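You operate a simulated robot arm through the tools that you are given. There is no shell and no other tool. Be economical: measure what you need, move in short steps, check, and stop when the job is done.

You are at the controls of a simulated two-armed robot. One attempt, no reset.

## Task
Change the banding unit over to 30 mm band at tension 3.
Fine: switch it off first and on again last; start no band.

Only the result counts: the job must be done as asked and must still hold three seconds after the hand-in. Knocking over, shifting, dropping, spilling or breaking anything else fails it.

## Robot
Two 7-joint arms with fingered hands on one trunk that stands fixed in place. Base frame: the origin is at the foot of the trunk, x ahead of it, y to its left, z up; the work surface is at about z = 820. Readings come in mm, rad, newtons and seconds.
The left shoulder is at [21, 269, 1122], the right one opposite. Payload 5 kg a hand.
The TCP of each hand is the grasp point between the finger pads, 42 mm short of the fingertips. In the tool frame z runs along the fingers and y along their closing line. The gripper opens to 208 mm. The gripper's body begins 119 mm behind the TCP. The gripper is a hand of 4 fingers: y runs from the thumb to the fingers, the wrist lies at [0, 0, -317] in the tool frame.
Orientation is told as [roll, pitch, yaw] about the base's x, y, z axes, in that order, counted from this pose: with the fingers straight down and closing along the base's y, the tool's x points along the base's -x, its y along +y and its z along -z.

## Interface
- The arms move only by the tool drive_tool. It takes "left_motion", "right_motion" or both (then of equal length, played together; a hand with none holds still); each is a list that holds one entry, the list of rows, each a list of 6 numbers: the shift along the base's x, y, z in units of 40 mm (1.0 is 40 mm), then the turn, a rotation vector about the base's x, y, z in units of 5 degrees (1.0 is 5 degrees). In form: [[[dx, dy, dz, rx, ry, rz], ...]]. A call has 1 to 12 rows; each row shifts and turns the commanded pose from where the row before left it. A call with a number of a shift or a turn outside -1 to 1 is refused whole. A row lasts 0.2 s, in which the tool goes at most 50 mm and 0.15 rad; a call with a longer step from one row to the next is refused whole. Where a pose cannot be reached the arm comes as near as it can. A force on the tool above 90 N (or 10 N above the force at the start of the call, whichever is more), or a blocked arm, ends the call early, and 0.2 s more pass. In this call time passes only in rows, and 0.2 s behind the last. The reply holds the time, the measured pose of the TCP, the force on the tool along the base axes, the opening and the grip force, in the units named above and with some noise, with the torque about the TCP (base axes, N m) and any sound that the robot's microphone picked up.
- Cameras (640 x 400 px; columns grow to the right, rows downward): "scene" is now at [155.8, -46.3, 1412.2]; the picture's right is [-0.47, -0.88, 0.00], its down [-0.29, 0.15, -0.95] and it looks along [0.83, -0.45, -0.32] (base axes); focal length 317 px, centre (320, 200). "left" rides on the left gripper at [-93, 1, -146] in its tool frame; the picture's right is [-0.01, -1.00, 0.00], its down [0.84, -0.01, -0.54] and it looks along [0.54, -0.01, 0.84] (tool axes); focal length 280 px, centre (320, 200). "right" rides on the right gripper at [94, 1, -146] in its tool frame; the picture's right is [-0.01, 1.00, 0.00], its down [-0.84, -0.01, -0.54] and it looks along [-0.54, -0.01, 0.84] (tool axes); focal length 280 px, centre (320, 200).
- camera(camera): a new picture of that camera. No time passes.
- lift_body(by): slides the trunk up (or, below 0, down) by that many mm; the arms and the scene camera ride with it, the base frame stays. It gives what a move gives, with no picture.
- set_fingers(finger1, finger2, finger3, thumb_bend, hand): sets how far each is bent, from 0 (flat) to 1 (curled in); at 0.3 the hand is open as for a grip, at 0.7 the pads meet at the TCP. One left out holds its place. A second passes; each finger stops where it meets its share of the squeeze, and holds until it gets a number again. It is the only way to open and close the hand. It gives what a move gives, with no picture; readings hold the bend of each and the force on the fingers (four entries, about 0 where the hand has none), thumb and palm.
- head_to(pan, tilt): turns the head with the scene camera to pan (to the left, within 1.396 rad either way) and tilt (down, from -0.506 to 1.204), counted from straight ahead of the robot. It gives what a move gives.
- pixel_to_xyz(camera, pixels): for up to 12 pixels [column, row] of the newest picture of that camera ("zoom" is the newest enlarged one), the place [x, y, z] in the base frame of the surface seen there, good to about 2 mm. No time passes.
- zoom(camera, box): a new picture of the part [left, top, right, bottom] of that camera's present view, enlarged. No time passes.
- job_done(): hands the job in; it is judged then, once.

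Keep the steps short. Do not move on a guess: measure, check each grasp and each placing, and mend mistakes. In all there are 80 turns and 48 pictures (those below and enlarged ones count). Leave the grippers open and the arms clear of the work at the hand-in unless told otherwise, and finish with a single line.

The tools are called after "Emit:" by a JSON object that holds its "fn" and its "kwargs". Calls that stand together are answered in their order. drive_tool: Moves the arms, as the interface text tells. Its arguments: {"type":"object","properties":{"left_motion":{"type":"array","items":{"type":"array","items":{"type":"array","items":{"type":"number"}}}},"right_motion":{"type":"array","items":{"type":"array","items":{"type":"array","items":{"type":"number"}}}}},"required":[]} The other tools are called the same way: lift_body (by) slides the trunk up or down; set_fingers (finger1, finger2, finger3, thumb_bend, hand) moves the fingers one by one; head_to (pan, tilt) turns the head that bears the scene camera; camera (camera) takes a picture; pixel_to_xyz (camera, pixels) gives the place of the surface under pixels of a picture; zoom (camera, box) takes an enlarged picture of a part of a camera's view; job_done () hands the job in.

At the start:

```text
time: 0.0
left_position: [465.7, -28.0, 1246.7]
left_tool_rot: [0.0, -0.001, -0.486]
left_contact_force: [0.1, -0.1, 0.9]
left_torque: [-0.03, -0.03, -0.02]
left_grip_width: 207.8
left_grasp_force: 0.0
left_shape: jaw
left_bend: [0.3, 0.3, 0.3, 0.3]
left_finger forces: [0.1, 0.0, 0.0, 0.0, 0.0, 0.0]
right_position: [446.4, -507.3, 1175.9]
right_tool_rot: [-0.001, 0.0, -0.489]
right_contact_force: [-0.5, -0.5, -0.7]
right_torque: [-0.01, 0.0, 0.02]
right_grip_width: 208.1
right_grasp_force: 0.1
right_shape: jaw
right_bend: [0.3, 0.3, 0.3, 0.3]
right_finger forces: [0.0, 0.0, 0.0, 0.1, 0.1, 0.0]
trunk travel left (down, up): [-500.0, 121.0]
head pan, tilt: [-0.492, 0.332]
```

scene: 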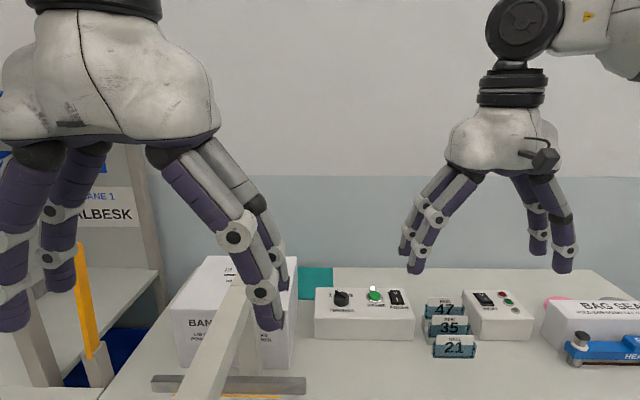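
right: 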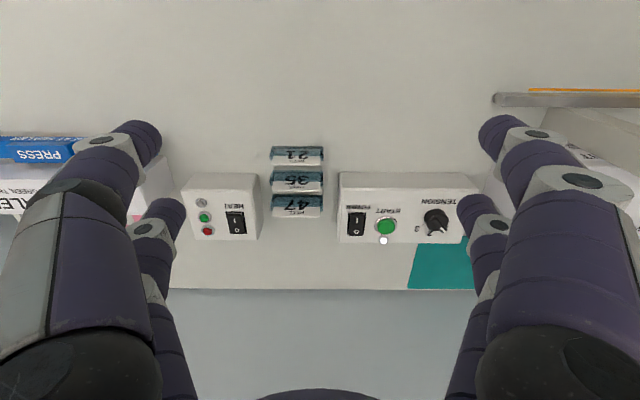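
left: 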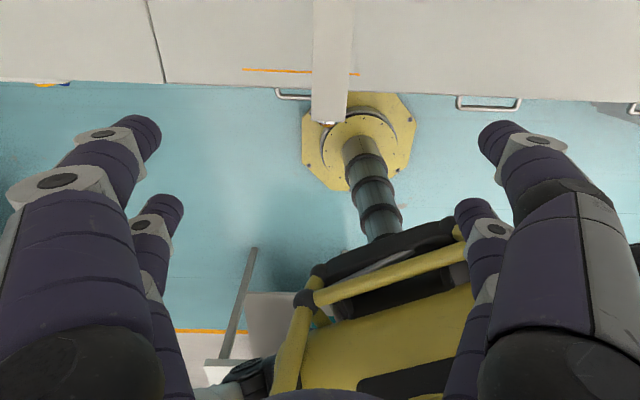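

I see a control box with knob, green button and rocker around (365,305), and a banding unit at the left. I'll take enlarged pictures of both.

Emit:
{"fn": "zoom", "kwargs": {"camera": "scene", "box": [300, 265, 540, 380]}}

Emit:
{"fn": "zoom", "kwargs": {"camera": "scene", "box": [60, 230, 340, 400]}}

Emit:
{"fn": "zoom", "kwargs": {"camera": "right", "box": [160, 120, 500, 300]}}

```text
2.67 times, centred on (420, 322) of scene
```

zoom: 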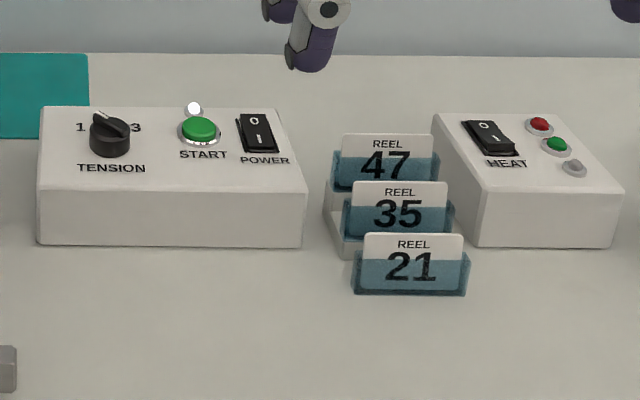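

```text
2.29 times, centred on (200, 315) of scene
```

zoom: 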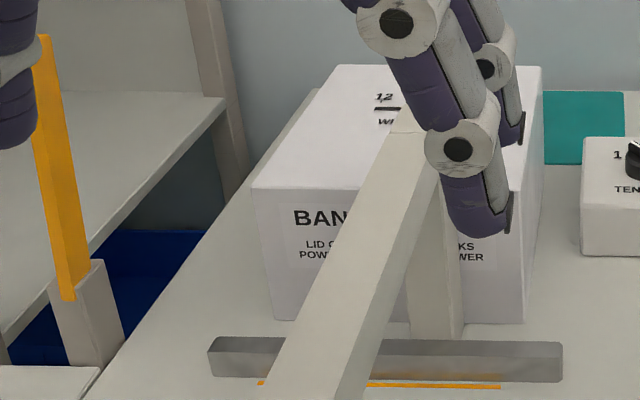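

```text
1.88 times, centred on (330, 210) of right
```

zoom: 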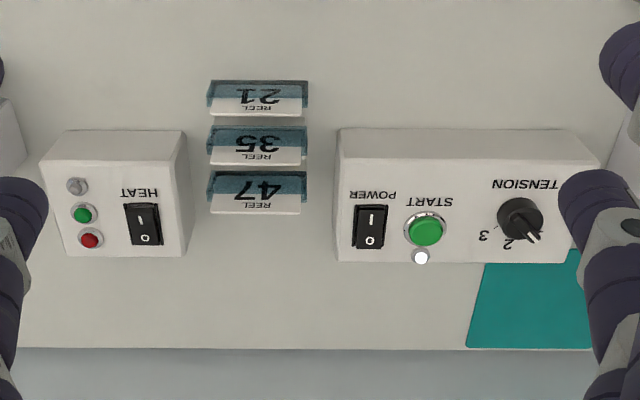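

The left hand hides the banding unit. I'll check the free space on the left before moving it.

Emit:
{"fn": "head_to", "kwargs": {"pan": 0.3, "tilt": 0.45}}

Emit:
{"fn": "camera", "kwargs": {"camera": "scene"}}

```text
time: 1.1
left_position: [467.9, -27.3, 1246.8]
left_tool_rot: [-0.001, 0.0, -0.487]
left_contact_force: [0.6, -0.8, -0.3]
left_torque: [0.02, -0.06, -0.02]
left_grip_width: 207.8
left_grasp_force: 0.1
left_shape: jaw
left_bend: [0.3, 0.3, 0.3, 0.3]
left_finger forces: [0.1, 0.0, 0.1, 0.0, 0.0, 0.0]
right_position: [445.8, -507.8, 1176.1]
right_tool_rot: [0.003, 0.001, -0.488]
right_contact_force: [-0.1, -1.0, -0.5]
right_torque: [0.02, -0.03, -0.03]
right_grip_width: 207.9
right_grasp_force: 0.1
right_shape: jaw
right_bend: [0.3, 0.3, 0.3, 0.3]
right_finger forces: [0.1, 0.0, 0.0, 0.0, 0.0, 0.1]
trunk travel left (down, up): [-500.0, 121.0]
head pan, tilt: [0.3, 0.45]
```

```text
41 pictures are left
```

scene: 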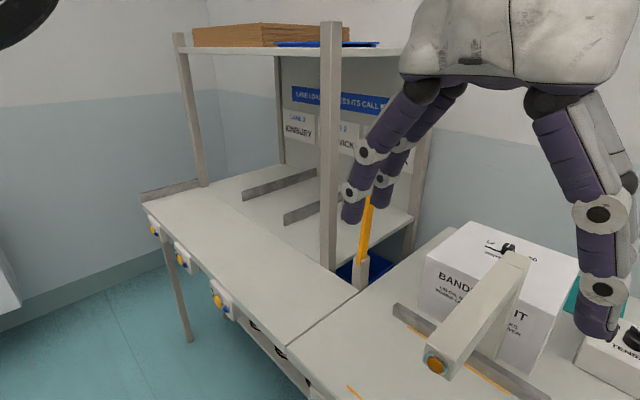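

I'll measure the unit, the gantry and the rack post.

Emit:
{"fn": "pixel_to_xyz", "kwargs": {"camera": "scene", "pixels": [[437, 362], [512, 256], [455, 225], [430, 258], [577, 268], [520, 365], [332, 40], [330, 262], [495, 245], [508, 248], [400, 308], [635, 340]]}}

Emit:
{"fn": "zoom", "kwargs": {"camera": "scene", "box": [390, 215, 590, 390]}}

```text
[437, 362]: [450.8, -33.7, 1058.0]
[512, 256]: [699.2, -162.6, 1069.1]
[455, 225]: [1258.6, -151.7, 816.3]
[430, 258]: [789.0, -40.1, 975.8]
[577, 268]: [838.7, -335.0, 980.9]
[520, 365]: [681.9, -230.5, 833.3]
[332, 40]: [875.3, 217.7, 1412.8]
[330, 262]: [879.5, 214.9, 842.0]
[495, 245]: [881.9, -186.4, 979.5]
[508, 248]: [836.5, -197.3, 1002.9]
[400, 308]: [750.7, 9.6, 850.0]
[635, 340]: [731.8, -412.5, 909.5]
```

```text
2.29 times, centred on (490, 302) of scene
```

zoom: 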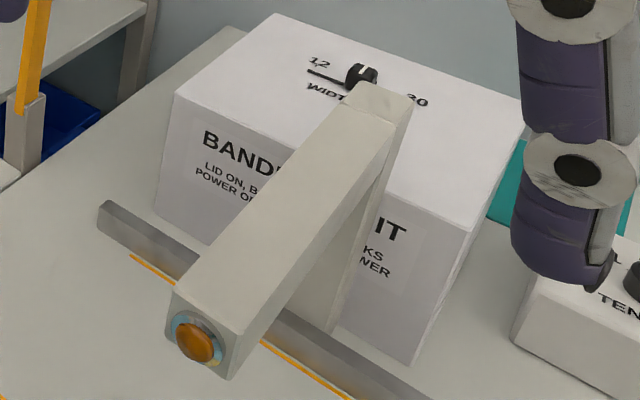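

The left hand blocks the view and isn't needed. I'll move it left and back: +y 320, -x 80.

Emit:
{"fn": "drive_tool", "kwargs": {"left_motion": [[[-0.25, 0.9, 0, 0, 0, 0], [-0.25, 0.9, 0, 0, 0, 0], [-0.25, 0.9, 0, 0, 0, 0], [-0.25, 0.9, 0, 0, 0, 0], [-0.25, 0.9, 0, 0, 0, 0], [-0.25, 0.9, 0, 0, 0, 0], [-0.25, 0.9, 0, 0, 0, 0], [-0.25, 0.9, 0, 0, 0, 0], [-0.25, 0.9, 0, 0, 0, 0]]]}}

Emit:
{"fn": "head_to", "kwargs": {"pan": -0.3, "tilt": 0.45}}

Emit:
{"fn": "camera", "kwargs": {"camera": "scene"}}

```text
time: 3.1
left_position: [376.4, 298.2, 1246.0]
left_tool_rot: [-0.002, -0.002, -0.488]
left_contact_force: [-1.0, 1.0, -1.3]
left_torque: [-0.11, -0.05, 0.02]
left_grip_width: 208.0
left_grasp_force: 0.0
left_shape: jaw
left_bend: [0.3, 0.3, 0.3, 0.3]
left_finger forces: [0.0, 0.0, 0.0, 0.0, 0.1, 0.0]
right_position: [444.3, -505.8, 1177.1]
right_tool_rot: [0.001, -0.001, -0.489]
right_contact_force: [-0.8, 0.3, 0.9]
right_torque: [-0.13, -0.06, 0.01]
right_grip_width: 207.9
right_grasp_force: 0.1
right_shape: jaw
right_bend: [0.3, 0.3, 0.3, 0.3]
right_finger forces: [0.1, 0.1, 0.1, 0.1, 0.0, 0.0]
trunk travel left (down, up): [-500.0, 121.0]
head pan, tilt: [0.3, 0.45]
```

```text
time: 4.1
left_position: [377.1, 295.1, 1246.0]
left_tool_rot: [-0.001, 0.0, -0.487]
left_contact_force: [0.0, -1.1, -0.3]
left_torque: [0.02, 0.01, -0.02]
left_grip_width: 207.8
left_grasp_force: 0.1
left_shape: jaw
left_bend: [0.3, 0.3, 0.3, 0.3]
left_finger forces: [0.0, 0.0, 0.1, 0.0, 0.1, 0.0]
right_position: [445.7, -507.6, 1175.3]
right_tool_rot: [-0.001, -0.001, -0.488]
right_contact_force: [-0.4, -0.8, 0.6]
right_torque: [0.04, 0.0, -0.02]
right_grip_width: 208.1
right_grasp_force: 0.0
right_shape: jaw
right_bend: [0.3, 0.3, 0.3, 0.3]
right_finger forces: [0.0, 0.0, 0.1, 0.0, 0.0, 0.0]
trunk travel left (down, up): [-500.0, 121.0]
head pan, tilt: [-0.3, 0.45]
```

```text
39 pictures are left
```

scene: 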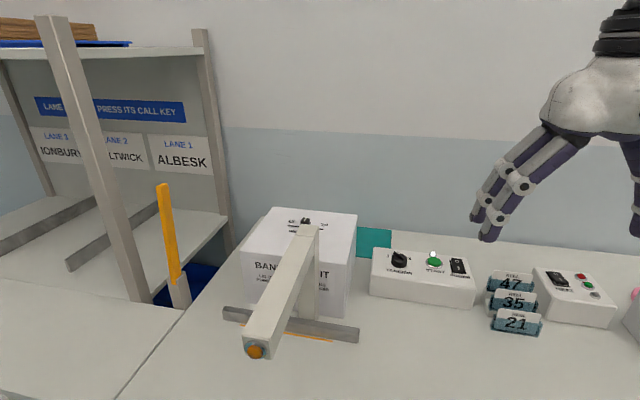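

Emit:
{"fn": "zoom", "kwargs": {"camera": "scene", "box": [225, 190, 375, 310]}}

Emit:
{"fn": "zoom", "kwargs": {"camera": "scene", "box": [365, 230, 485, 310]}}

```text
3.33 times, centred on (300, 250) of scene
```

zoom: 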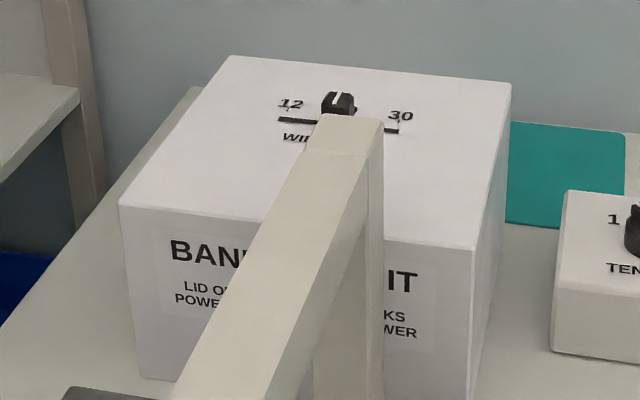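

```text
5.00 times, centred on (425, 270) of scene
```

zoom: 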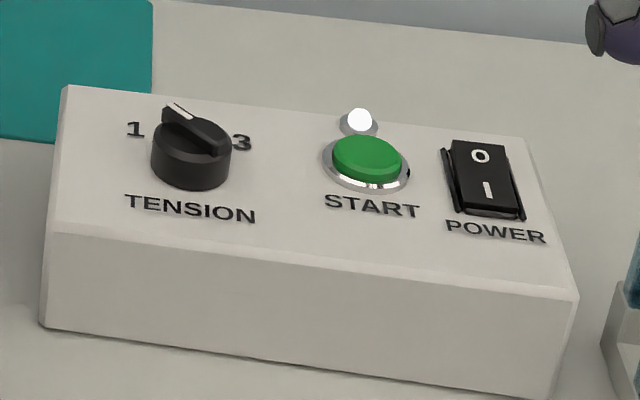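

The white lamp is lit, so the unit is on. I'll measure the knob, button, rocker and slider.

Emit:
{"fn": "pixel_to_xyz", "kwargs": {"camera": "zoom", "pixels": [[190, 130], [173, 107], [222, 151], [135, 130], [242, 143], [366, 152], [480, 156], [488, 190], [484, 173], [190, 186], [100, 180], [515, 255]]}}

Emit:
{"fn": "zoom", "kwargs": {"camera": "scene", "box": [275, 205, 340, 245]}}

Emit:
{"fn": "pixel_to_xyz", "kwargs": {"camera": "zoom", "pixels": [[300, 125], [300, 160], [300, 200], [130, 176], [470, 206], [150, 120], [490, 160], [345, 130], [330, 212], [180, 215], [300, 145], [260, 160]]}}

```text
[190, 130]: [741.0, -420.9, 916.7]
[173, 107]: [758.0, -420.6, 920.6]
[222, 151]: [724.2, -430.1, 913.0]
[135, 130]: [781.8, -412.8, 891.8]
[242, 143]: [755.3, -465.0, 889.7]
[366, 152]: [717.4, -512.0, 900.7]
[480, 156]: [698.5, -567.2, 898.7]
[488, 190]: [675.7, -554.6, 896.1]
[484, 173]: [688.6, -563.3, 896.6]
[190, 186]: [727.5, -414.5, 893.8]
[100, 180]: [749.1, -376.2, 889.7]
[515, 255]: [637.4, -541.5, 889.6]
```

```text
9.85 times, centred on (308, 225) of scene
```

zoom: 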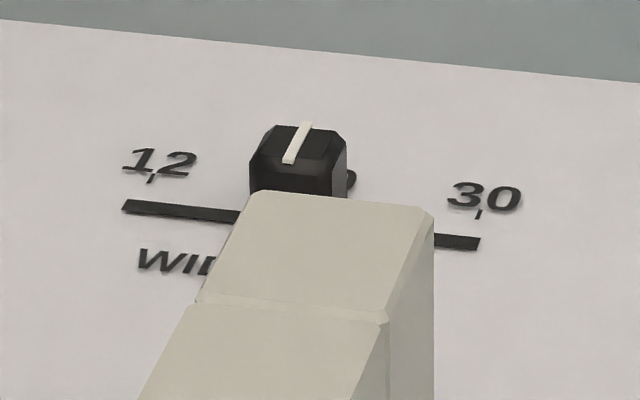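

```text
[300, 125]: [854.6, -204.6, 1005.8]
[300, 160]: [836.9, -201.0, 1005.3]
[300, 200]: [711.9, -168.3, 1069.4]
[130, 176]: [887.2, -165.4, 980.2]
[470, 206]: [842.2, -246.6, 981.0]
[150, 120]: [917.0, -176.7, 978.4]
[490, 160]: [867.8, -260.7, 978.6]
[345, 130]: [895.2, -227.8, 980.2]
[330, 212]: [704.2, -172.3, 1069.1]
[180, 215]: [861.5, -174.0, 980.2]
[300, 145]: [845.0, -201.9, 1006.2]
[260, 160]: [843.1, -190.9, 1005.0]
```

I'll lay out how to press: a single finger extended and the rest curled. I'll test the shape in the air with the right hand and look.

Emit:
{"fn": "set_fingers", "kwargs": {"hand": "right", "finger1": 1.0, "finger2": 0.7, "finger3": 1.0, "thumb_bend": 0.3}}

Emit:
{"fn": "camera", "kwargs": {"camera": "right"}}

Emit:
{"fn": "zoom", "kwargs": {"camera": "scene", "box": [420, 30, 640, 290]}}

```text
time: 5.1
left_position: [377.3, 296.6, 1246.2]
left_tool_rot: [-0.001, 0.0, -0.488]
left_contact_force: [-0.3, 0.3, -0.8]
left_torque: [-0.01, 0.03, 0.0]
left_grip_width: 208.1
left_grasp_force: 0.1
left_shape: jaw
left_bend: [0.3, 0.3, 0.3, 0.3]
left_finger forces: [0.0, 0.0, 0.1, 0.1, 0.0, 0.0]
right_position: [446.1, -507.5, 1175.8]
right_tool_rot: [0.0, -0.001, -0.488]
right_contact_force: [0.1, 0.2, 0.3]
right_torque: [-0.01, -0.01, -0.01]
right_grip_width: 98.9
right_grasp_force: 0.0
right_shape: fingers
right_bend: [1.0, 0.69, 0.99, 0.3]
right_finger forces: [0.0, 0.1, 0.0, 0.1, 0.0, 0.0]
trunk travel left (down, up): [-500.0, 121.0]
head pan, tilt: [-0.3, 0.45]
```

```text
35 pictures are left
```

right: 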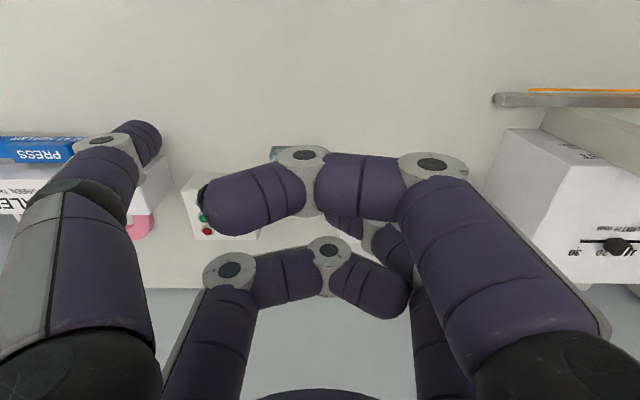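

```text
1.54 times, centred on (530, 160) of scene
```

zoom: 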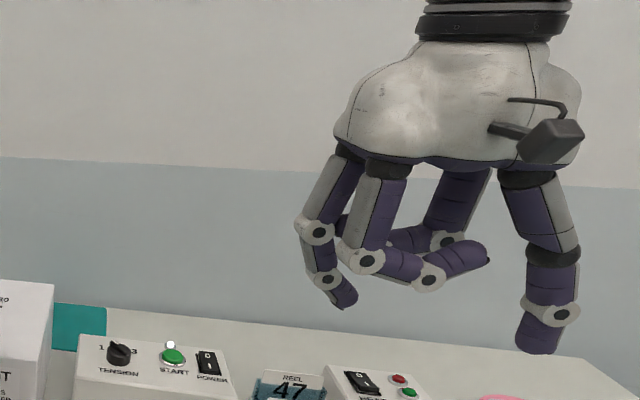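

The thumb (left in the picture, tip near (140,140)) at 0.3 reaches lowest. I'll curl the other three completely and measure where the thumb tip lies.

Emit:
{"fn": "set_fingers", "kwargs": {"hand": "right", "finger2": 1.0, "thumb_bend": 0.4}}

Emit:
{"fn": "camera", "kwargs": {"camera": "right"}}

Emit:
{"fn": "zoom", "kwargs": {"camera": "scene", "box": [460, 30, 640, 290]}}

Emit:
{"fn": "pixel_to_xyz", "kwargs": {"camera": "zoom", "pixels": [[535, 345], [525, 335], [550, 335], [540, 320], [515, 340], [490, 320], [500, 330], [520, 300]]}}

```text
time: 6.1
left_position: [377.1, 295.8, 1245.9]
left_tool_rot: [-0.001, 0.0, -0.487]
left_contact_force: [-1.1, 0.1, -0.2]
left_torque: [0.03, 0.01, 0.03]
left_grip_width: 207.8
left_grasp_force: 0.1
left_shape: jaw
left_bend: [0.3, 0.3, 0.3, 0.3]
left_finger forces: [0.0, 0.0, 0.0, 0.1, 0.0, 0.1]
right_position: [446.0, -508.1, 1176.2]
right_tool_rot: [0.0, -0.001, -0.49]
right_contact_force: [-0.4, 0.0, 0.8]
right_torque: [-0.01, 0.0, 0.01]
right_grip_width: 88.1
right_grasp_force: 0.1
right_shape: fingers
right_bend: [1.0, 0.86, 1.0, 0.4]
right_finger forces: [0.0, 0.1, 0.0, 0.0, 0.0, 0.0]
trunk travel left (down, up): [-500.0, 121.0]
head pan, tilt: [-0.3, 0.45]
```

```text
33 pictures are left
```

right: 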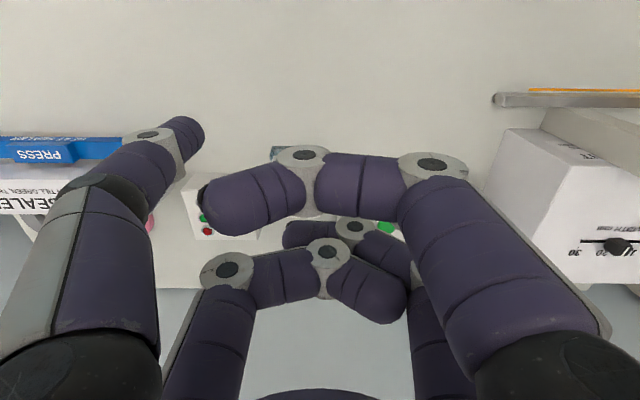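

```text
1.54 times, centred on (550, 160) of scene
```

zoom: 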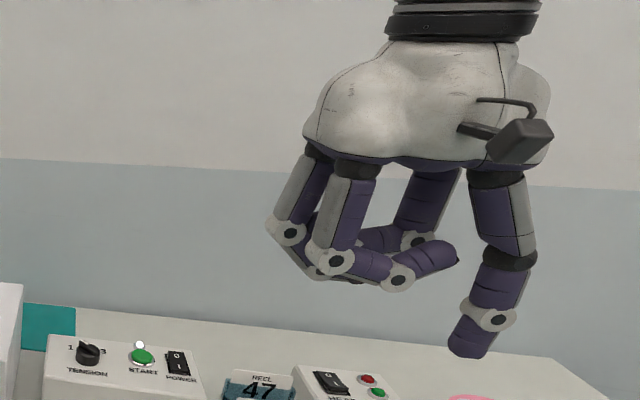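

```text
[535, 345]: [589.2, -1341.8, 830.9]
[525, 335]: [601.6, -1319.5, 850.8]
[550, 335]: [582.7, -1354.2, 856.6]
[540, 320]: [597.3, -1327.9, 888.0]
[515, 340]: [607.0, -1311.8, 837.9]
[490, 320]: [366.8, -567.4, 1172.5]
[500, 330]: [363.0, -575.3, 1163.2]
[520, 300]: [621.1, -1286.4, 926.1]
```

Emit:
{"fn": "pixel_to_xyz", "kwargs": {"camera": "zoom", "pixels": [[452, 350], [460, 354], [470, 356], [480, 355], [486, 345], [455, 340], [470, 340], [400, 287], [340, 275], [430, 270], [290, 245], [320, 275]]}}

Emit:
{"fn": "pixel_to_xyz", "kwargs": {"camera": "right", "pixels": [[198, 135], [190, 120], [200, 148], [180, 120], [603, 250], [618, 245], [575, 250], [635, 250], [580, 239], [635, 230], [386, 228]]}}

```text
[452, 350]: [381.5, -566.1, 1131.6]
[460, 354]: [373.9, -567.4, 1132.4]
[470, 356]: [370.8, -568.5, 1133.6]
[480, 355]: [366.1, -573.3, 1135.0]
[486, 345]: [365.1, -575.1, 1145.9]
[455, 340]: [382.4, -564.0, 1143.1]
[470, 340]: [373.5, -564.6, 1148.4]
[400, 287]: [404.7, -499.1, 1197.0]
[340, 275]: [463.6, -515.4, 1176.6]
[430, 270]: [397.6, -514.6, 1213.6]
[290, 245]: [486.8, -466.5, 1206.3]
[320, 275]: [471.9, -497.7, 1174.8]
```

```text
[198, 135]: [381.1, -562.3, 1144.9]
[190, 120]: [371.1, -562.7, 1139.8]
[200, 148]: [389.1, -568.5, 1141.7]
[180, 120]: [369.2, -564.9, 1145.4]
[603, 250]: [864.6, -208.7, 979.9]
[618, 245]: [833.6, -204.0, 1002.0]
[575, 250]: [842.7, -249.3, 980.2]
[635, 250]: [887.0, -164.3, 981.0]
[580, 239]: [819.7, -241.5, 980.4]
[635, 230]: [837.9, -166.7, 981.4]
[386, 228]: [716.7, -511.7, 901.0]
```

Thumb tip offset from the TCP is about (-72, -63, -45). The rocker's 0 end is near (703,-569), z≈899, and it is raised, so the unit is on. I'll move above it first.

Emit:
{"fn": "drive_tool", "kwargs": {"right_motion": [[[0.914, 0, -0.5, 0, 0, 0], [0.914, 0, -0.5, 0, 0, 0], [0.914, 0, -0.5, 0, 0, 0], [0.914, 0, -0.5, 0, 0, 0], [0.914, 0, -0.5, 0, 0, 0], [0.914, 0, -0.5, 0, 0, 0], [0.914, 0, -0.5, 0, 0, 0], [0.914, 0, -0.5, 0, 0, 0], [0.914, 0, -0.5, 0, 0, 0]]]}}

Emit:
{"fn": "zoom", "kwargs": {"camera": "scene", "box": [365, 180, 525, 320]}}

Emit:
{"fn": "camera", "kwargs": {"camera": "right"}}

```text
time: 8.1
left_position: [378.7, 295.4, 1244.3]
left_tool_rot: [-0.002, 0.002, -0.488]
left_contact_force: [1.7, -0.7, -0.2]
left_torque: [0.02, 0.18, -0.01]
left_grip_width: 208.2
left_grasp_force: 0.0
left_shape: jaw
left_bend: [0.3, 0.3, 0.3, 0.3]
left_finger forces: [0.0, 0.0, 0.0, 0.0, 0.0, 0.1]
right_position: [776.6, -508.2, 994.4]
right_tool_rot: [0.0, -0.001, -0.489]
right_contact_force: [-0.8, -1.3, 0.0]
right_torque: [0.08, 0.06, -0.01]
right_grip_width: 88.0
right_grasp_force: 0.0
right_shape: fingers
right_bend: [1.0, 0.86, 1.0, 0.4]
right_finger forces: [0.0, 0.1, 0.1, 0.0, 0.0, 0.0]
trunk travel left (down, up): [-500.0, 121.0]
head pan, tilt: [-0.3, 0.45]
```

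```text
2.86 times, centred on (445, 250) of scene
```

zoom: 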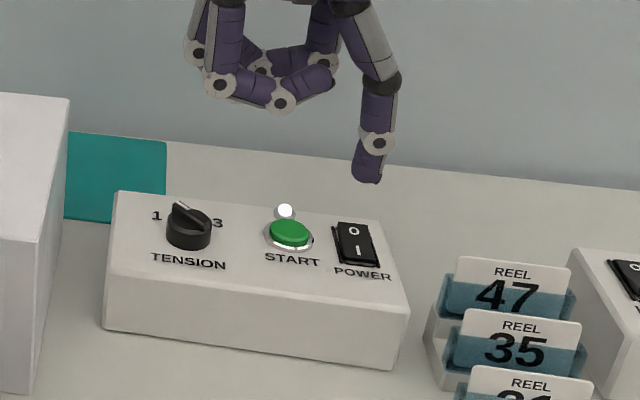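

```text
30 pictures are left
```

right: 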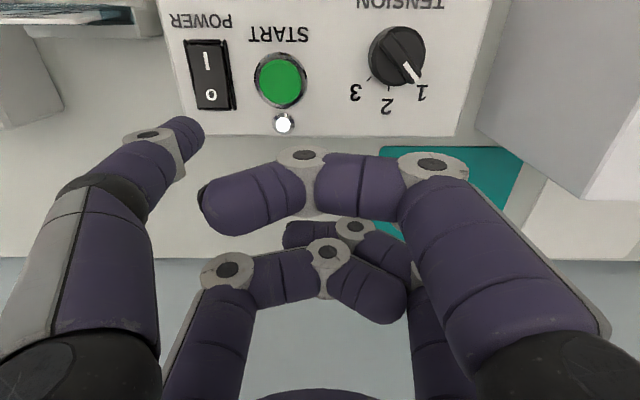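

Now the right camera shows the panel clearly: the pointer is at 1. I'll measure here: rocker ends, knob, labels, tip.

Emit:
{"fn": "pixel_to_xyz", "kwargs": {"camera": "right", "pixels": [[210, 98], [207, 60], [205, 45], [213, 107], [397, 45], [414, 77], [421, 93], [386, 105], [355, 93], [368, 78], [280, 80], [198, 135]]}}

Emit:
{"fn": "zoom", "kwargs": {"camera": "right", "box": [330, 0, 460, 120]}}

```text
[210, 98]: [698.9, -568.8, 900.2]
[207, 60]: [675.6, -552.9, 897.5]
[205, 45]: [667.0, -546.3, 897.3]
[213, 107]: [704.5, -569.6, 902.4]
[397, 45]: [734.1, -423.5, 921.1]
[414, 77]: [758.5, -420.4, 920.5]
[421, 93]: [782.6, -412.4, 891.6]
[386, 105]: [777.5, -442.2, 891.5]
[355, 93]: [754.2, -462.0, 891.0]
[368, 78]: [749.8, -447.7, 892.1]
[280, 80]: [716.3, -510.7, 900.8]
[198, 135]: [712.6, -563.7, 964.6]
```

```text
3.33 times, centred on (395, 60) of right
```

zoom: 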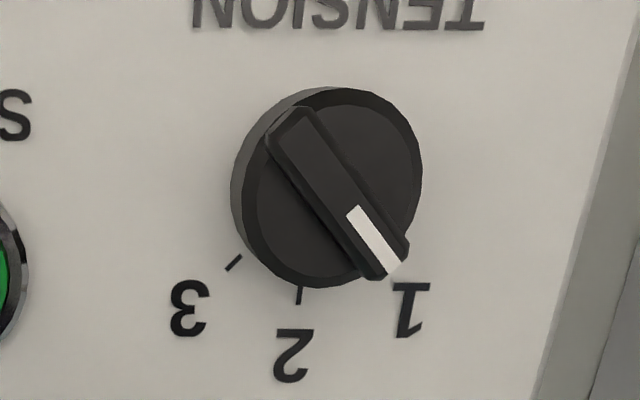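

Rocker 0 end at (702,-569,901); the tip is right above it at z≈949. Going down now, with small steps near contact.

Emit:
{"fn": "drive_tool", "kwargs": {"right_motion": [[[-0.04, 0.02, -0.9, 0, 0, 0], [0, 0, -0.2, 0, 0, 0], [0, 0, -0.1, 0, 0, 0], [0, 0, -0.1, 0, 0, 0], [0, 0, -0.1, 0, 0, 0], [0, 0, -0.1, 0, 0, 0]]]}}

```text
time: 9.5
left_position: [375.2, 300.0, 1245.8]
left_tool_rot: [-0.001, -0.003, -0.486]
left_contact_force: [-0.3, -0.6, 0.1]
left_torque: [0.03, 0.03, 0.01]
left_grip_width: 207.8
left_grasp_force: 0.0
left_shape: jaw
left_bend: [0.3, 0.3, 0.3, 0.3]
left_finger forces: [0.1, 0.0, 0.0, 0.1, 0.0, 0.1]
right_position: [774.6, -502.7, 944.6]
right_tool_rot: [0.003, -0.01, -0.486]
right_contact_force: [12.0, 9.3, 69.7]
right_torque: [-4.82, 5.06, 0.15]
right_grip_width: 89.2
right_grasp_force: 35.3
right_shape: fingers
right_bend: [1.0, 0.86, 1.0, 0.39]
right_finger forces: [0.0, 0.0, 0.0, 0.0, 69.8, 0.0]
trunk travel left (down, up): [-500.0, 121.0]
head pan, tilt: [-0.3, 0.45]
```

Contact at 70 N. I'll back off and look whether it switched.

Emit:
{"fn": "drive_tool", "kwargs": {"right_motion": [[[0, 0, 0.6, 0, 0, 0], [0, 0, 0.6, 0, 0, 0]]]}}

Emit:
{"fn": "zoom", "kwargs": {"camera": "scene", "box": [405, 220, 505, 300]}}

```text
time: 10.1
left_position: [376.4, 297.2, 1245.6]
left_tool_rot: [-0.001, -0.002, -0.486]
left_contact_force: [-0.5, -0.2, 0.7]
left_torque: [-0.09, -0.06, 0.01]
left_grip_width: 207.8
left_grasp_force: 0.0
left_shape: jaw
left_bend: [0.3, 0.3, 0.3, 0.3]
left_finger forces: [0.0, 0.1, 0.0, 0.0, 0.0, 0.2]
right_position: [771.9, -505.9, 982.2]
right_tool_rot: [-0.001, 0.001, -0.487]
right_contact_force: [0.0, -0.4, 0.1]
right_torque: [-0.12, 0.04, 0.0]
right_grip_width: 88.1
right_grasp_force: 0.0
right_shape: fingers
right_bend: [1.0, 0.86, 1.0, 0.4]
right_finger forces: [0.0, 0.1, 0.1, 0.0, 0.0, 0.0]
trunk travel left (down, up): [-500.0, 121.0]
head pan, tilt: [-0.3, 0.45]
```

```text
5.00 times, centred on (455, 260) of scene
```

zoom: 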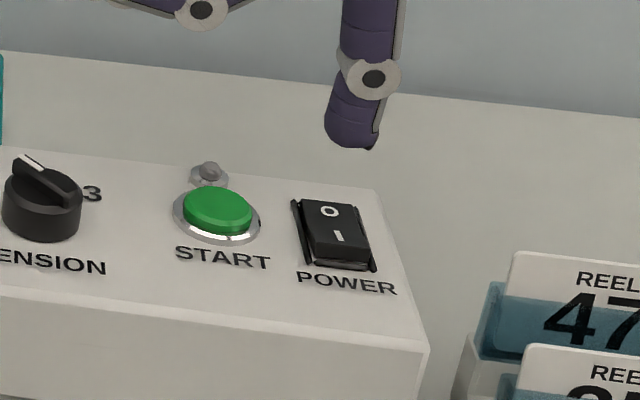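

Lamp out, power is off. For the slider and the knob I want a digit on the +y side of the hand. Lifting to a clear height first, then I'll extend finger1, curl the thumb and see which digit it is.

Emit:
{"fn": "drive_tool", "kwargs": {"right_motion": [[[0, 0, 1, 0, 0, 0], [0, 0, 1, 0, 0, 0], [0, 0, 1, 0, 0, 0], [0, 0, 1, 0, 0, 0], [-0.5, 0, 0.5, 0, 0, 0]]]}}

Emit:
{"fn": "set_fingers", "kwargs": {"hand": "right", "finger1": 0.4, "thumb_bend": 1.0}}

Emit:
{"fn": "camera", "kwargs": {"camera": "right"}}

Emit:
{"fn": "camera", "kwargs": {"camera": "scene"}}

```text
time: 11.3
left_position: [375.7, 297.6, 1245.6]
left_tool_rot: [0.0, -0.003, -0.486]
left_contact_force: [-1.6, 0.5, -0.7]
left_torque: [-0.06, -0.22, 0.02]
left_grip_width: 208.0
left_grasp_force: 0.0
left_shape: jaw
left_bend: [0.3, 0.3, 0.3, 0.3]
left_finger forces: [0.1, 0.0, 0.1, 0.0, 0.0, 0.0]
right_position: [752.3, -506.2, 1165.4]
right_tool_rot: [0.0, -0.003, -0.486]
right_contact_force: [-0.8, 0.1, 0.8]
right_torque: [-0.08, -0.12, -0.03]
right_grip_width: 88.1
right_grasp_force: 0.1
right_shape: fingers
right_bend: [1.0, 0.86, 1.0, 0.4]
right_finger forces: [0.0, 0.0, 0.0, 0.0, 0.0, 0.0]
trunk travel left (down, up): [-500.0, 121.0]
head pan, tilt: [-0.3, 0.45]
```

```text
time: 12.3
left_position: [377.7, 296.1, 1245.4]
left_tool_rot: [0.0, -0.001, -0.488]
left_contact_force: [0.2, 0.3, 0.3]
left_torque: [0.03, 0.07, 0.03]
left_grip_width: 208.1
left_grasp_force: 0.0
left_shape: jaw
left_bend: [0.3, 0.3, 0.3, 0.3]
left_finger forces: [0.0, 0.1, 0.0, 0.0, 0.0, 0.0]
right_position: [754.1, -507.7, 1162.6]
right_tool_rot: [0.0, 0.001, -0.488]
right_contact_force: [0.0, -0.3, 0.6]
right_torque: [-0.03, 0.03, -0.03]
right_grip_width: 69.9
right_grasp_force: 0.0
right_shape: fingers
right_bend: [0.4, 0.86, 1.0, 1.0]
right_finger forces: [0.1, 0.0, 0.0, 0.0, 0.0, 0.0]
trunk travel left (down, up): [-500.0, 121.0]
head pan, tilt: [-0.3, 0.45]
```

```text
27 pictures are left
```

right: 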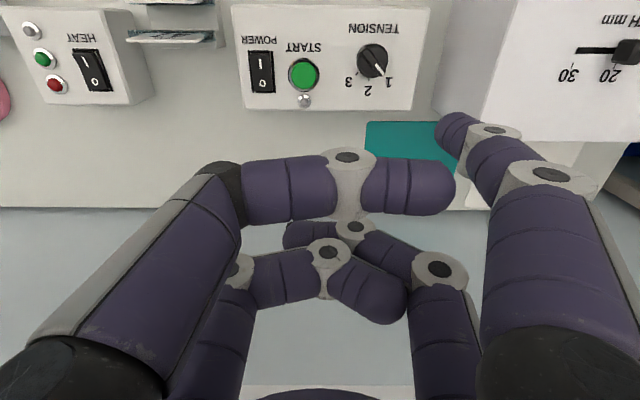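

```text
26 pictures are left
```

scene: 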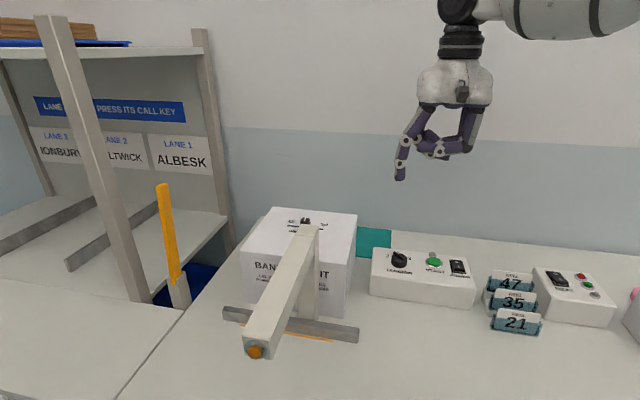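

finger1 is the near +y digit. Measuring its tip, the slot ticks and the unit's edges.

Emit:
{"fn": "pixel_to_xyz", "kwargs": {"camera": "right", "pixels": [[440, 135], [452, 117], [445, 123], [573, 63], [577, 50], [618, 68], [620, 50], [632, 41], [478, 110], [483, 119], [520, 10], [373, 60]]}}

Emit:
{"fn": "zoom", "kwargs": {"camera": "scene", "box": [380, 120, 480, 190]}}

Emit:
{"fn": "pixel_to_xyz", "kwargs": {"camera": "zoom", "pixels": [[95, 335], [105, 342], [120, 345], [135, 340], [110, 330], [130, 325], [110, 310], [330, 200], [270, 215], [400, 180], [100, 270]]}}

```text
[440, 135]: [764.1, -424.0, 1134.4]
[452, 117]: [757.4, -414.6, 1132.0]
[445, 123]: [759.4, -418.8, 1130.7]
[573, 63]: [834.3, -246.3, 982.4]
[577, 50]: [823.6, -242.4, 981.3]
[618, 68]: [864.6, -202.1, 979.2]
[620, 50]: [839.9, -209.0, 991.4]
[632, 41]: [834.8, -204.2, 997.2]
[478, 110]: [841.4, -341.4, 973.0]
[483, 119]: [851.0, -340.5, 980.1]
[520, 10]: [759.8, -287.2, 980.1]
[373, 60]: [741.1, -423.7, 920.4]
```

```text
5.71 times, centred on (430, 155) of scene
```

zoom: 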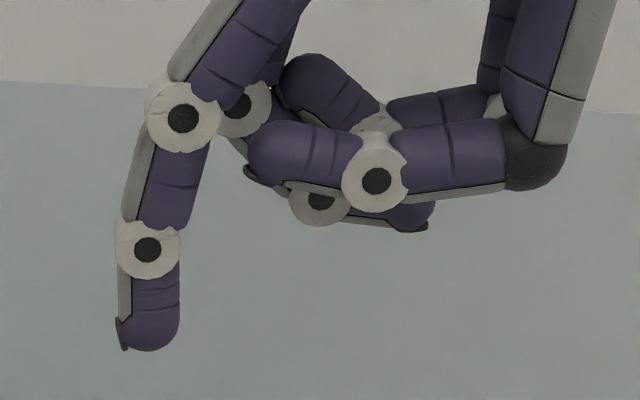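

```text
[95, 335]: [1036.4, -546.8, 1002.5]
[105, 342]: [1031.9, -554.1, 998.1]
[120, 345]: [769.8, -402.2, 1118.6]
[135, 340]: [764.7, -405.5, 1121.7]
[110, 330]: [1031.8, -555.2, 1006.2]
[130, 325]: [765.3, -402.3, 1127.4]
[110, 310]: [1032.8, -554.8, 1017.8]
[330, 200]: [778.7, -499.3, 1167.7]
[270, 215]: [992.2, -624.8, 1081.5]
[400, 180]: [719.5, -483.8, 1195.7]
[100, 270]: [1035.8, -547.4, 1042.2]
```

The tip is offset (10, 95.5, -45) from the TCP. Slider knob: v≈217 across, 30 tick at v≈174 (44 mm to the right). I'll move the finger over the spot to the left of the slider knob.

Emit:
{"fn": "drive_tool", "kwargs": {"right_motion": [[[0.404, 1, 0, 0, 0, 0], [0.404, 1, 0, 0, 0, 0], [0.404, 1, 0, 0, 0, 0], [0.404, 1, 0, 0, 0, 0], [0.404, 1, 0, 0, 0, 0], [0.404, 1, 0, 0, 0, 0], [0, 0, -1, 0, 0, 0], [0, 0, -0.5, 0, 0, 0]]]}}

Emit:
{"fn": "camera", "kwargs": {"camera": "right"}}

Emit:
{"fn": "zoom", "kwargs": {"camera": "scene", "box": [240, 130, 400, 250]}}

```text
time: 14.1
left_position: [375.9, 295.4, 1245.1]
left_tool_rot: [0.001, 0.0, -0.489]
left_contact_force: [0.1, -0.9, -0.5]
left_torque: [0.07, 0.05, 0.01]
left_grip_width: 208.0
left_grasp_force: 0.1
left_shape: jaw
left_bend: [0.3, 0.3, 0.3, 0.3]
left_finger forces: [0.1, 0.1, 0.0, 0.0, 0.0, 0.0]
right_position: [806.5, -383.7, 1102.4]
right_tool_rot: [0.0, 0.0, -0.487]
right_contact_force: [-0.5, -0.3, -0.7]
right_torque: [0.06, -0.05, 0.0]
right_grip_width: 70.2
right_grasp_force: 0.2
right_shape: fingers
right_bend: [0.4, 0.87, 1.0, 1.0]
right_finger forces: [0.0, 0.0, 0.0, 0.1, 0.0, 0.0]
right hand out of reach, approached as far as the arm can: row 4, 5, 6
trunk travel left (down, up): [-500.0, 121.0]
head pan, tilt: [-0.3, 0.45]
```

```text
24 pictures are left
```

right: 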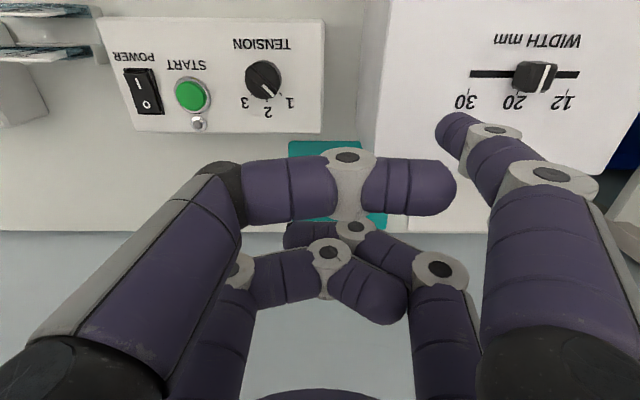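

```text
3.33 times, centred on (320, 190) of scene
```

zoom: 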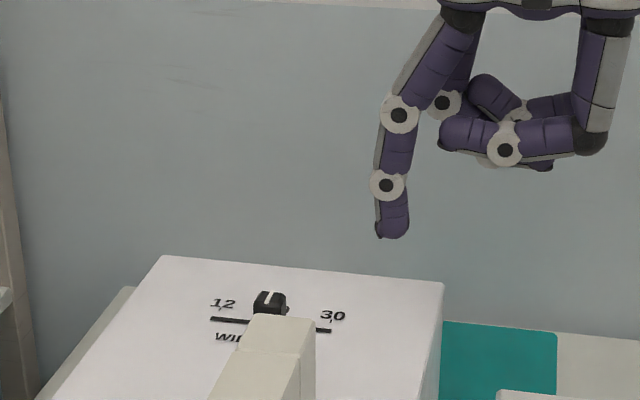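

The arm's reach ends there at this height. Raising the trunk by 115 mm improves it; afterwards I come down again to the same height.

Emit:
{"fn": "lift_body", "kwargs": {"by": 115}}

Emit:
{"fn": "drive_tool", "kwargs": {"right_motion": [[[0, 0, -1, 0, 0, 0], [0, 0, -1, 0, 0, 0], [0, 0, -0.7, 0, 0, 0], [0.35, 0.9, 0, 0, 0, 0], [0.35, 0.9, 0, 0, 0, 0]]]}}

```text
time: 15.6
left_position: [377.2, 296.1, 1361.4]
left_tool_rot: [0.0, 0.001, -0.487]
left_contact_force: [-1.0, 0.0, -0.6]
left_torque: [0.02, 0.02, 0.0]
left_grip_width: 207.9
left_grasp_force: 0.0
left_shape: jaw
left_bend: [0.3, 0.3, 0.3, 0.3]
left_finger forces: [0.0, 0.0, 0.2, 0.1, 0.0, 0.0]
right_position: [806.1, -381.2, 1218.0]
right_tool_rot: [0.0, 0.0, -0.489]
right_contact_force: [0.0, 0.3, -0.8]
right_torque: [-0.01, -0.01, 0.01]
right_grip_width: 70.1
right_grasp_force: 0.1
right_shape: fingers
right_bend: [0.4, 0.87, 1.0, 1.0]
right_finger forces: [0.0, 0.0, 0.1, 0.1, 0.0, 0.0]
trunk travel left (down, up): [-615.0, 6.0]
head pan, tilt: [-0.3, 0.45]
```

```text
time: 16.8
left_position: [375.1, 293.7, 1364.2]
left_tool_rot: [0.002, -0.003, -0.487]
left_contact_force: [-1.6, 0.1, 0.7]
left_torque: [0.08, -0.26, -0.01]
left_grip_width: 207.8
left_grasp_force: 0.1
left_shape: jaw
left_bend: [0.3, 0.3, 0.3, 0.3]
left_finger forces: [0.1, 0.0, 0.0, 0.1, 0.1, 0.0]
right_position: [811.2, -327.1, 1111.7]
right_tool_rot: [0.004, -0.004, -0.489]
right_contact_force: [-1.8, 0.2, 0.9]
right_torque: [0.1, -0.23, 0.0]
right_grip_width: 70.3
right_grasp_force: 0.1
right_shape: fingers
right_bend: [0.4, 0.87, 1.0, 1.0]
right_finger forces: [0.1, 0.0, 0.1, 0.0, 0.0, 0.1]
right hand out of reach, approached as far as the arm can: row 5
trunk travel left (down, up): [-615.0, 6.0]
head pan, tilt: [-0.3, 0.45]
```

Still a limit there. finger2 (the far +y digit) reaches about 70 mm further out, so I'll use that instead and curl finger1.

Emit:
{"fn": "set_fingers", "kwargs": {"hand": "right", "finger1": 1.0, "finger2": 0.4}}

Emit:
{"fn": "drive_tool", "kwargs": {"right_motion": [[[-0.3, 0.6, 0, 0, 0, 0], [-0.3, 0.8, 0, 0, 0, 0], [0, 0.5, 0, 0, 0, 0]]]}}

Emit:
{"fn": "camera", "kwargs": {"camera": "right"}}

Emit:
{"fn": "camera", "kwargs": {"camera": "scene"}}

```text
time: 17.8
left_position: [377.7, 296.8, 1361.4]
left_tool_rot: [0.0, 0.0, -0.487]
left_contact_force: [1.4, 0.1, -0.4]
left_torque: [0.0, 0.06, -0.02]
left_grip_width: 208.2
left_grasp_force: 0.0
left_shape: jaw
left_bend: [0.3, 0.3, 0.3, 0.3]
left_finger forces: [0.0, 0.1, 0.1, 0.0, 0.0, 0.1]
right_position: [813.1, -325.5, 1108.6]
right_tool_rot: [0.005, -0.002, -0.491]
right_contact_force: [0.7, 1.2, 0.3]
right_torque: [0.0, 0.04, -0.01]
right_grip_width: 40.6
right_grasp_force: 0.0
right_shape: fingers
right_bend: [0.91, 0.4, 1.0, 1.0]
right_finger forces: [0.1, 0.0, 0.0, 0.0, 0.0, 0.0]
trunk travel left (down, up): [-615.0, 6.0]
head pan, tilt: [-0.3, 0.45]
```

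```text
time: 18.6
left_position: [376.7, 295.9, 1361.0]
left_tool_rot: [0.001, -0.001, -0.485]
left_contact_force: [-0.4, 0.3, 0.2]
left_torque: [-0.01, 0.0, 0.0]
left_grip_width: 208.2
left_grasp_force: 0.0
left_shape: jaw
left_bend: [0.3, 0.3, 0.3, 0.3]
left_finger forces: [0.1, 0.0, 0.0, 0.0, 0.0, 0.0]
right_position: [766.3, -271.4, 1107.9]
right_tool_rot: [0.003, -0.002, -0.49]
right_contact_force: [-0.7, -0.3, -0.3]
right_torque: [-0.02, 0.0, -0.01]
right_grip_width: 36.7
right_grasp_force: 0.1
right_shape: fingers
right_bend: [0.96, 0.4, 1.0, 1.0]
right_finger forces: [0.0, 0.1, 0.1, 0.0, 0.0, 0.0]
right hand out of reach, approached as far as the arm can: row 1, 2, 3
trunk travel left (down, up): [-615.0, 6.0]
head pan, tilt: [-0.3, 0.45]
```

```text
22 pictures are left
```

right: 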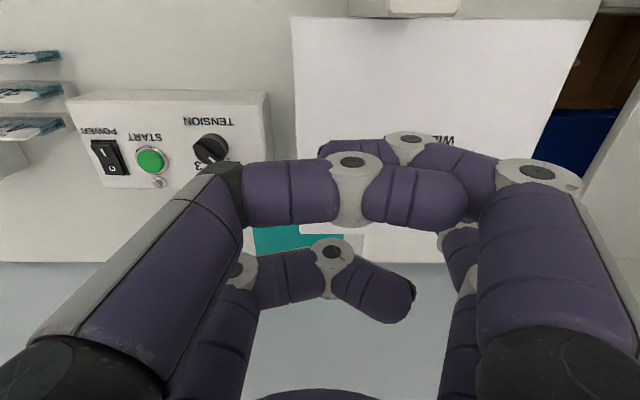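

```text
21 pictures are left
```

scene: 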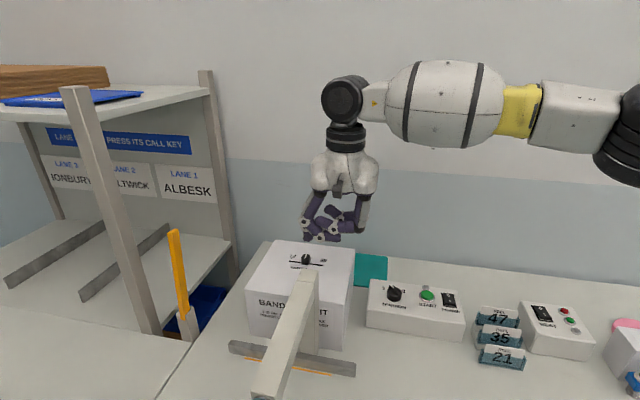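

The arm seems limited by the wrist, not by distance (the forearm points leftward). I'll try turning the tool counterclockwise 15° in place.

Emit:
{"fn": "drive_tool", "kwargs": {"right_motion": [[[0, 0, 0, 0, 0, 1], [0, 0, 0, 0, 0, 1], [0, 0, 0, 0, 0, 1]]]}}

```text
time: 19.4
left_position: [375.8, 296.4, 1361.5]
left_tool_rot: [0.001, 0.001, -0.487]
left_contact_force: [0.3, -0.5, -0.1]
left_torque: [0.02, 0.0, 0.0]
left_grip_width: 207.9
left_grasp_force: 0.1
left_shape: jaw
left_bend: [0.3, 0.3, 0.3, 0.3]
left_finger forces: [0.0, 0.1, 0.0, 0.0, 0.0, 0.1]
right_position: [765.8, -270.5, 1108.0]
right_tool_rot: [0.001, -0.002, -0.225]
right_contact_force: [0.3, 0.1, -0.6]
right_torque: [-0.03, 0.02, -0.01]
right_grip_width: 36.6
right_grasp_force: 0.1
right_shape: fingers
right_bend: [0.96, 0.4, 1.0, 1.0]
right_finger forces: [0.0, 0.1, 0.1, 0.0, 0.0, 0.1]
trunk travel left (down, up): [-615.0, 6.0]
head pan, tilt: [-0.3, 0.45]
```

That went through. Now shift to the spot for the fingertip left of the slider: TCP about (808,-251).

Emit:
{"fn": "drive_tool", "kwargs": {"right_motion": [[[0.5, 0.25, 0, 0, 0, 0], [0.55, 0.25, 0, 0, 0, 0]]]}}

```text
time: 20.0
left_position: [376.6, 296.4, 1362.5]
left_tool_rot: [-0.001, -0.001, -0.487]
left_contact_force: [-0.6, -0.2, 0.2]
left_torque: [0.01, 0.0, -0.02]
left_grip_width: 207.9
left_grasp_force: 0.0
left_shape: jaw
left_bend: [0.3, 0.3, 0.3, 0.3]
left_finger forces: [0.1, 0.0, 0.1, 0.0, 0.1, 0.0]
right_position: [775.6, -282.4, 1108.2]
right_tool_rot: [0.002, -0.002, -0.225]
right_contact_force: [-0.2, -0.2, 0.3]
right_torque: [0.02, 0.0, 0.02]
right_grip_width: 36.7
right_grasp_force: 0.0
right_shape: fingers
right_bend: [0.96, 0.4, 1.0, 1.0]
right_finger forces: [0.0, 0.0, 0.0, 0.0, 0.0, 0.0]
right hand out of reach, approached as far as the arm can: row 1, 2
trunk travel left (down, up): [-615.0, 6.0]
head pan, tilt: [-0.3, 0.45]
```

Yaw is not what limits it. I'll turn back, go a bit lower (tip still above the slider knob top at 1006), and try the shift again to see if the height helps.

Emit:
{"fn": "drive_tool", "kwargs": {"right_motion": [[[0, 0, 0, 0, 0, -1], [0, 0, 0, 0, 0, -1], [0, 0, 0, 0, 0, -1], [0, 0, -0.5, 0, 0, 0], [0, 0, -0.4, 0, 0, 0], [0.3, 0.5, 0, 0, 0, 0], [0.3, 0.5, 0, 0, 0, 0]]]}}

```text
time: 21.6
left_position: [376.6, 296.2, 1361.5]
left_tool_rot: [0.002, 0.001, -0.486]
left_contact_force: [0.6, 0.4, -0.2]
left_torque: [0.01, 0.02, -0.02]
left_grip_width: 207.8
left_grasp_force: 0.0
left_shape: jaw
left_bend: [0.3, 0.3, 0.3, 0.3]
left_finger forces: [0.0, 0.0, 0.0, 0.0, 0.0, 0.0]
right_position: [768.9, -274.8, 1071.2]
right_tool_rot: [0.003, -0.002, -0.488]
right_contact_force: [-0.1, -0.6, -0.3]
right_torque: [0.01, 0.01, -0.01]
right_grip_width: 36.5
right_grasp_force: 0.1
right_shape: fingers
right_bend: [0.96, 0.4, 1.0, 1.0]
right_finger forces: [0.0, 0.0, 0.0, 0.1, 0.0, 0.0]
right hand out of reach, approached as far as the arm can: row 6, 7
trunk travel left (down, up): [-615.0, 6.0]
head pan, tilt: [-0.3, 0.45]
```

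Same limit at all heights. A 10° tilt that lets the fingers point outward (toward +x,+y) should bring the wrist 55 mm nearer. I'll tilt, then shift to TCP (779,-241); the tip stays above the slider knob.

Emit:
{"fn": "drive_tool", "kwargs": {"right_motion": [[[0, 0, 0, 0.6, -0.8, 0], [0, 0, 0, 0.6, -0.8, 0], [0.13, 0.42, 0, 0, 0, 0], [0.13, 0.42, 0, 0, 0, 0]]]}}

Emit:
{"fn": "camera", "kwargs": {"camera": "scene"}}

```text
time: 22.6
left_position: [377.2, 294.8, 1361.7]
left_tool_rot: [-0.001, 0.0, -0.489]
left_contact_force: [0.5, -0.8, -0.3]
left_torque: [0.05, 0.06, -0.02]
left_grip_width: 207.9
left_grasp_force: 0.1
left_shape: jaw
left_bend: [0.3, 0.3, 0.3, 0.3]
left_finger forces: [0.1, 0.0, 0.0, 0.0, 0.1, 0.0]
right_position: [780.5, -242.0, 1069.4]
right_tool_rot: [0.159, -0.074, -0.496]
right_contact_force: [-0.3, -0.4, 0.1]
right_torque: [0.12, 0.03, 0.02]
right_grip_width: 36.6
right_grasp_force: 0.0
right_shape: fingers
right_bend: [0.96, 0.4, 1.0, 1.0]
right_finger forces: [0.0, 0.0, 0.0, 0.1, 0.0, 0.0]
trunk travel left (down, up): [-615.0, 6.0]
head pan, tilt: [-0.3, 0.45]
```

```text
20 pictures are left
```

scene: 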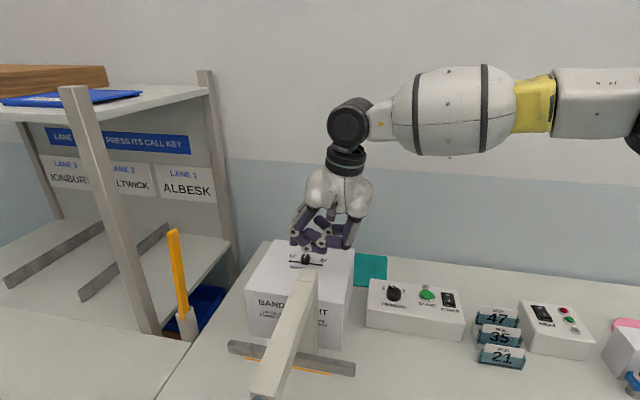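

Reached. A closer look at tip and slider.

Emit:
{"fn": "zoom", "kwargs": {"camera": "scene", "box": [265, 190, 375, 275]}}

Emit:
{"fn": "pixel_to_xyz", "kwargs": {"camera": "zoom", "pixels": [[165, 235], [160, 225], [170, 230], [178, 220], [235, 320], [235, 300], [180, 280], [310, 275], [390, 270], [350, 270], [215, 190], [155, 228]]}}

```text
4.71 times, centred on (320, 232) of scene
```

zoom: 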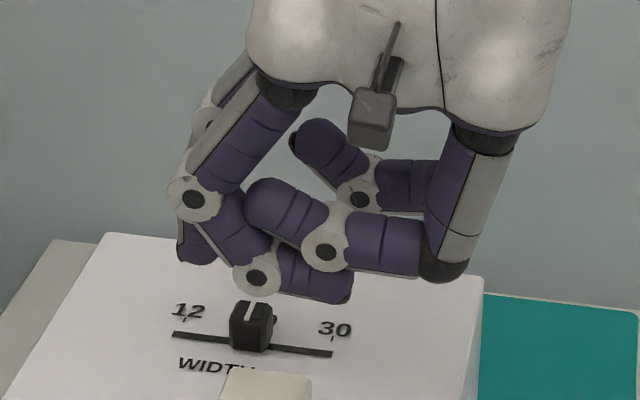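

```text
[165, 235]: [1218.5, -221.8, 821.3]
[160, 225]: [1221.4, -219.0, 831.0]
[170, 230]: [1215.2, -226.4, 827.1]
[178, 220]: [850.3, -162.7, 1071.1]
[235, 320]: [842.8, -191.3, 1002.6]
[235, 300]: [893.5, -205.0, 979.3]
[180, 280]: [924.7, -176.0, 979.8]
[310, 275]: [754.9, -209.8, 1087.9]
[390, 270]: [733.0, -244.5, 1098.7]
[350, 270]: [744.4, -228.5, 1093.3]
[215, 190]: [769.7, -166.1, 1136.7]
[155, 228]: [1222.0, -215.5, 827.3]
```

Emit:
{"fn": "pixel_to_xyz", "kwargs": {"camera": "zoom", "pixels": [[182, 258], [190, 262], [200, 262], [208, 258], [195, 250], [257, 292], [290, 293], [335, 300], [350, 290], [347, 275], [440, 278], [252, 320]]}}

```text
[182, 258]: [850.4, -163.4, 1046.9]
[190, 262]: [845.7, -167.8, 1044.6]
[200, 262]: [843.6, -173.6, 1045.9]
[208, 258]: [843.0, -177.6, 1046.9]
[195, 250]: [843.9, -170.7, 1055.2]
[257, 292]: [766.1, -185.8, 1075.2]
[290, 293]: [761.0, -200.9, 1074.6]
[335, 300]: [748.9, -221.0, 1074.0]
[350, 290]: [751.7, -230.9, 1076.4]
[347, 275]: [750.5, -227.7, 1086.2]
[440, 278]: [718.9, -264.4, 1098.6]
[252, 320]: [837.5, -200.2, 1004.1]
```

Fingertip: bottom z≈1043, about 10 mm left of the slider knob's left face, well aligned in depth. I'll lower it 53 mm (tip 8 mm above the lid).

Emit:
{"fn": "drive_tool", "kwargs": {"right_motion": [[[0, 0, -0.7, 0, 0, 0], [0, 0, -0.45, 0, 0, 0], [0, 0, -0.18, 0, 0, 0]]]}}

Emit:
{"fn": "zoom", "kwargs": {"camera": "scene", "box": [265, 190, 375, 275]}}

```text
time: 23.4
left_position: [377.2, 295.4, 1361.0]
left_tool_rot: [0.001, -0.001, -0.487]
left_contact_force: [1.0, 0.7, 0.4]
left_torque: [0.07, 0.09, 0.0]
left_grip_width: 208.1
left_grasp_force: 0.0
left_shape: jaw
left_bend: [0.3, 0.3, 0.3, 0.3]
left_finger forces: [0.1, 0.0, 0.0, 0.0, 0.1, 0.0]
right_position: [781.4, -240.7, 1017.7]
right_tool_rot: [0.159, -0.074, -0.495]
right_contact_force: [-0.2, -0.8, -0.7]
right_torque: [0.01, 0.04, 0.02]
right_grip_width: 36.4
right_grasp_force: 0.1
right_shape: fingers
right_bend: [0.96, 0.4, 1.0, 1.0]
right_finger forces: [0.0, 0.0, 0.0, 0.0, 0.0, 0.0]
trunk travel left (down, up): [-615.0, 6.0]
head pan, tilt: [-0.3, 0.45]
```

```text
4.71 times, centred on (320, 232) of scene
```

zoom: 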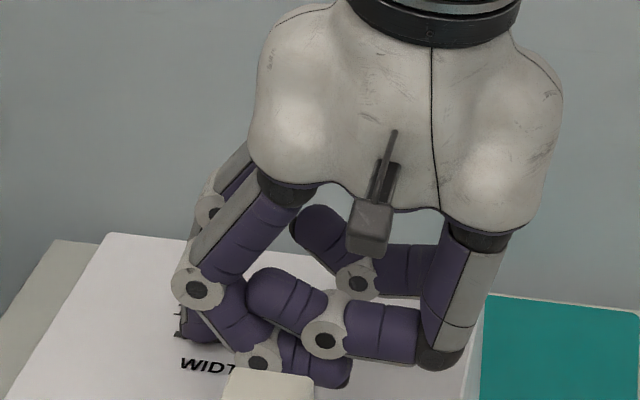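

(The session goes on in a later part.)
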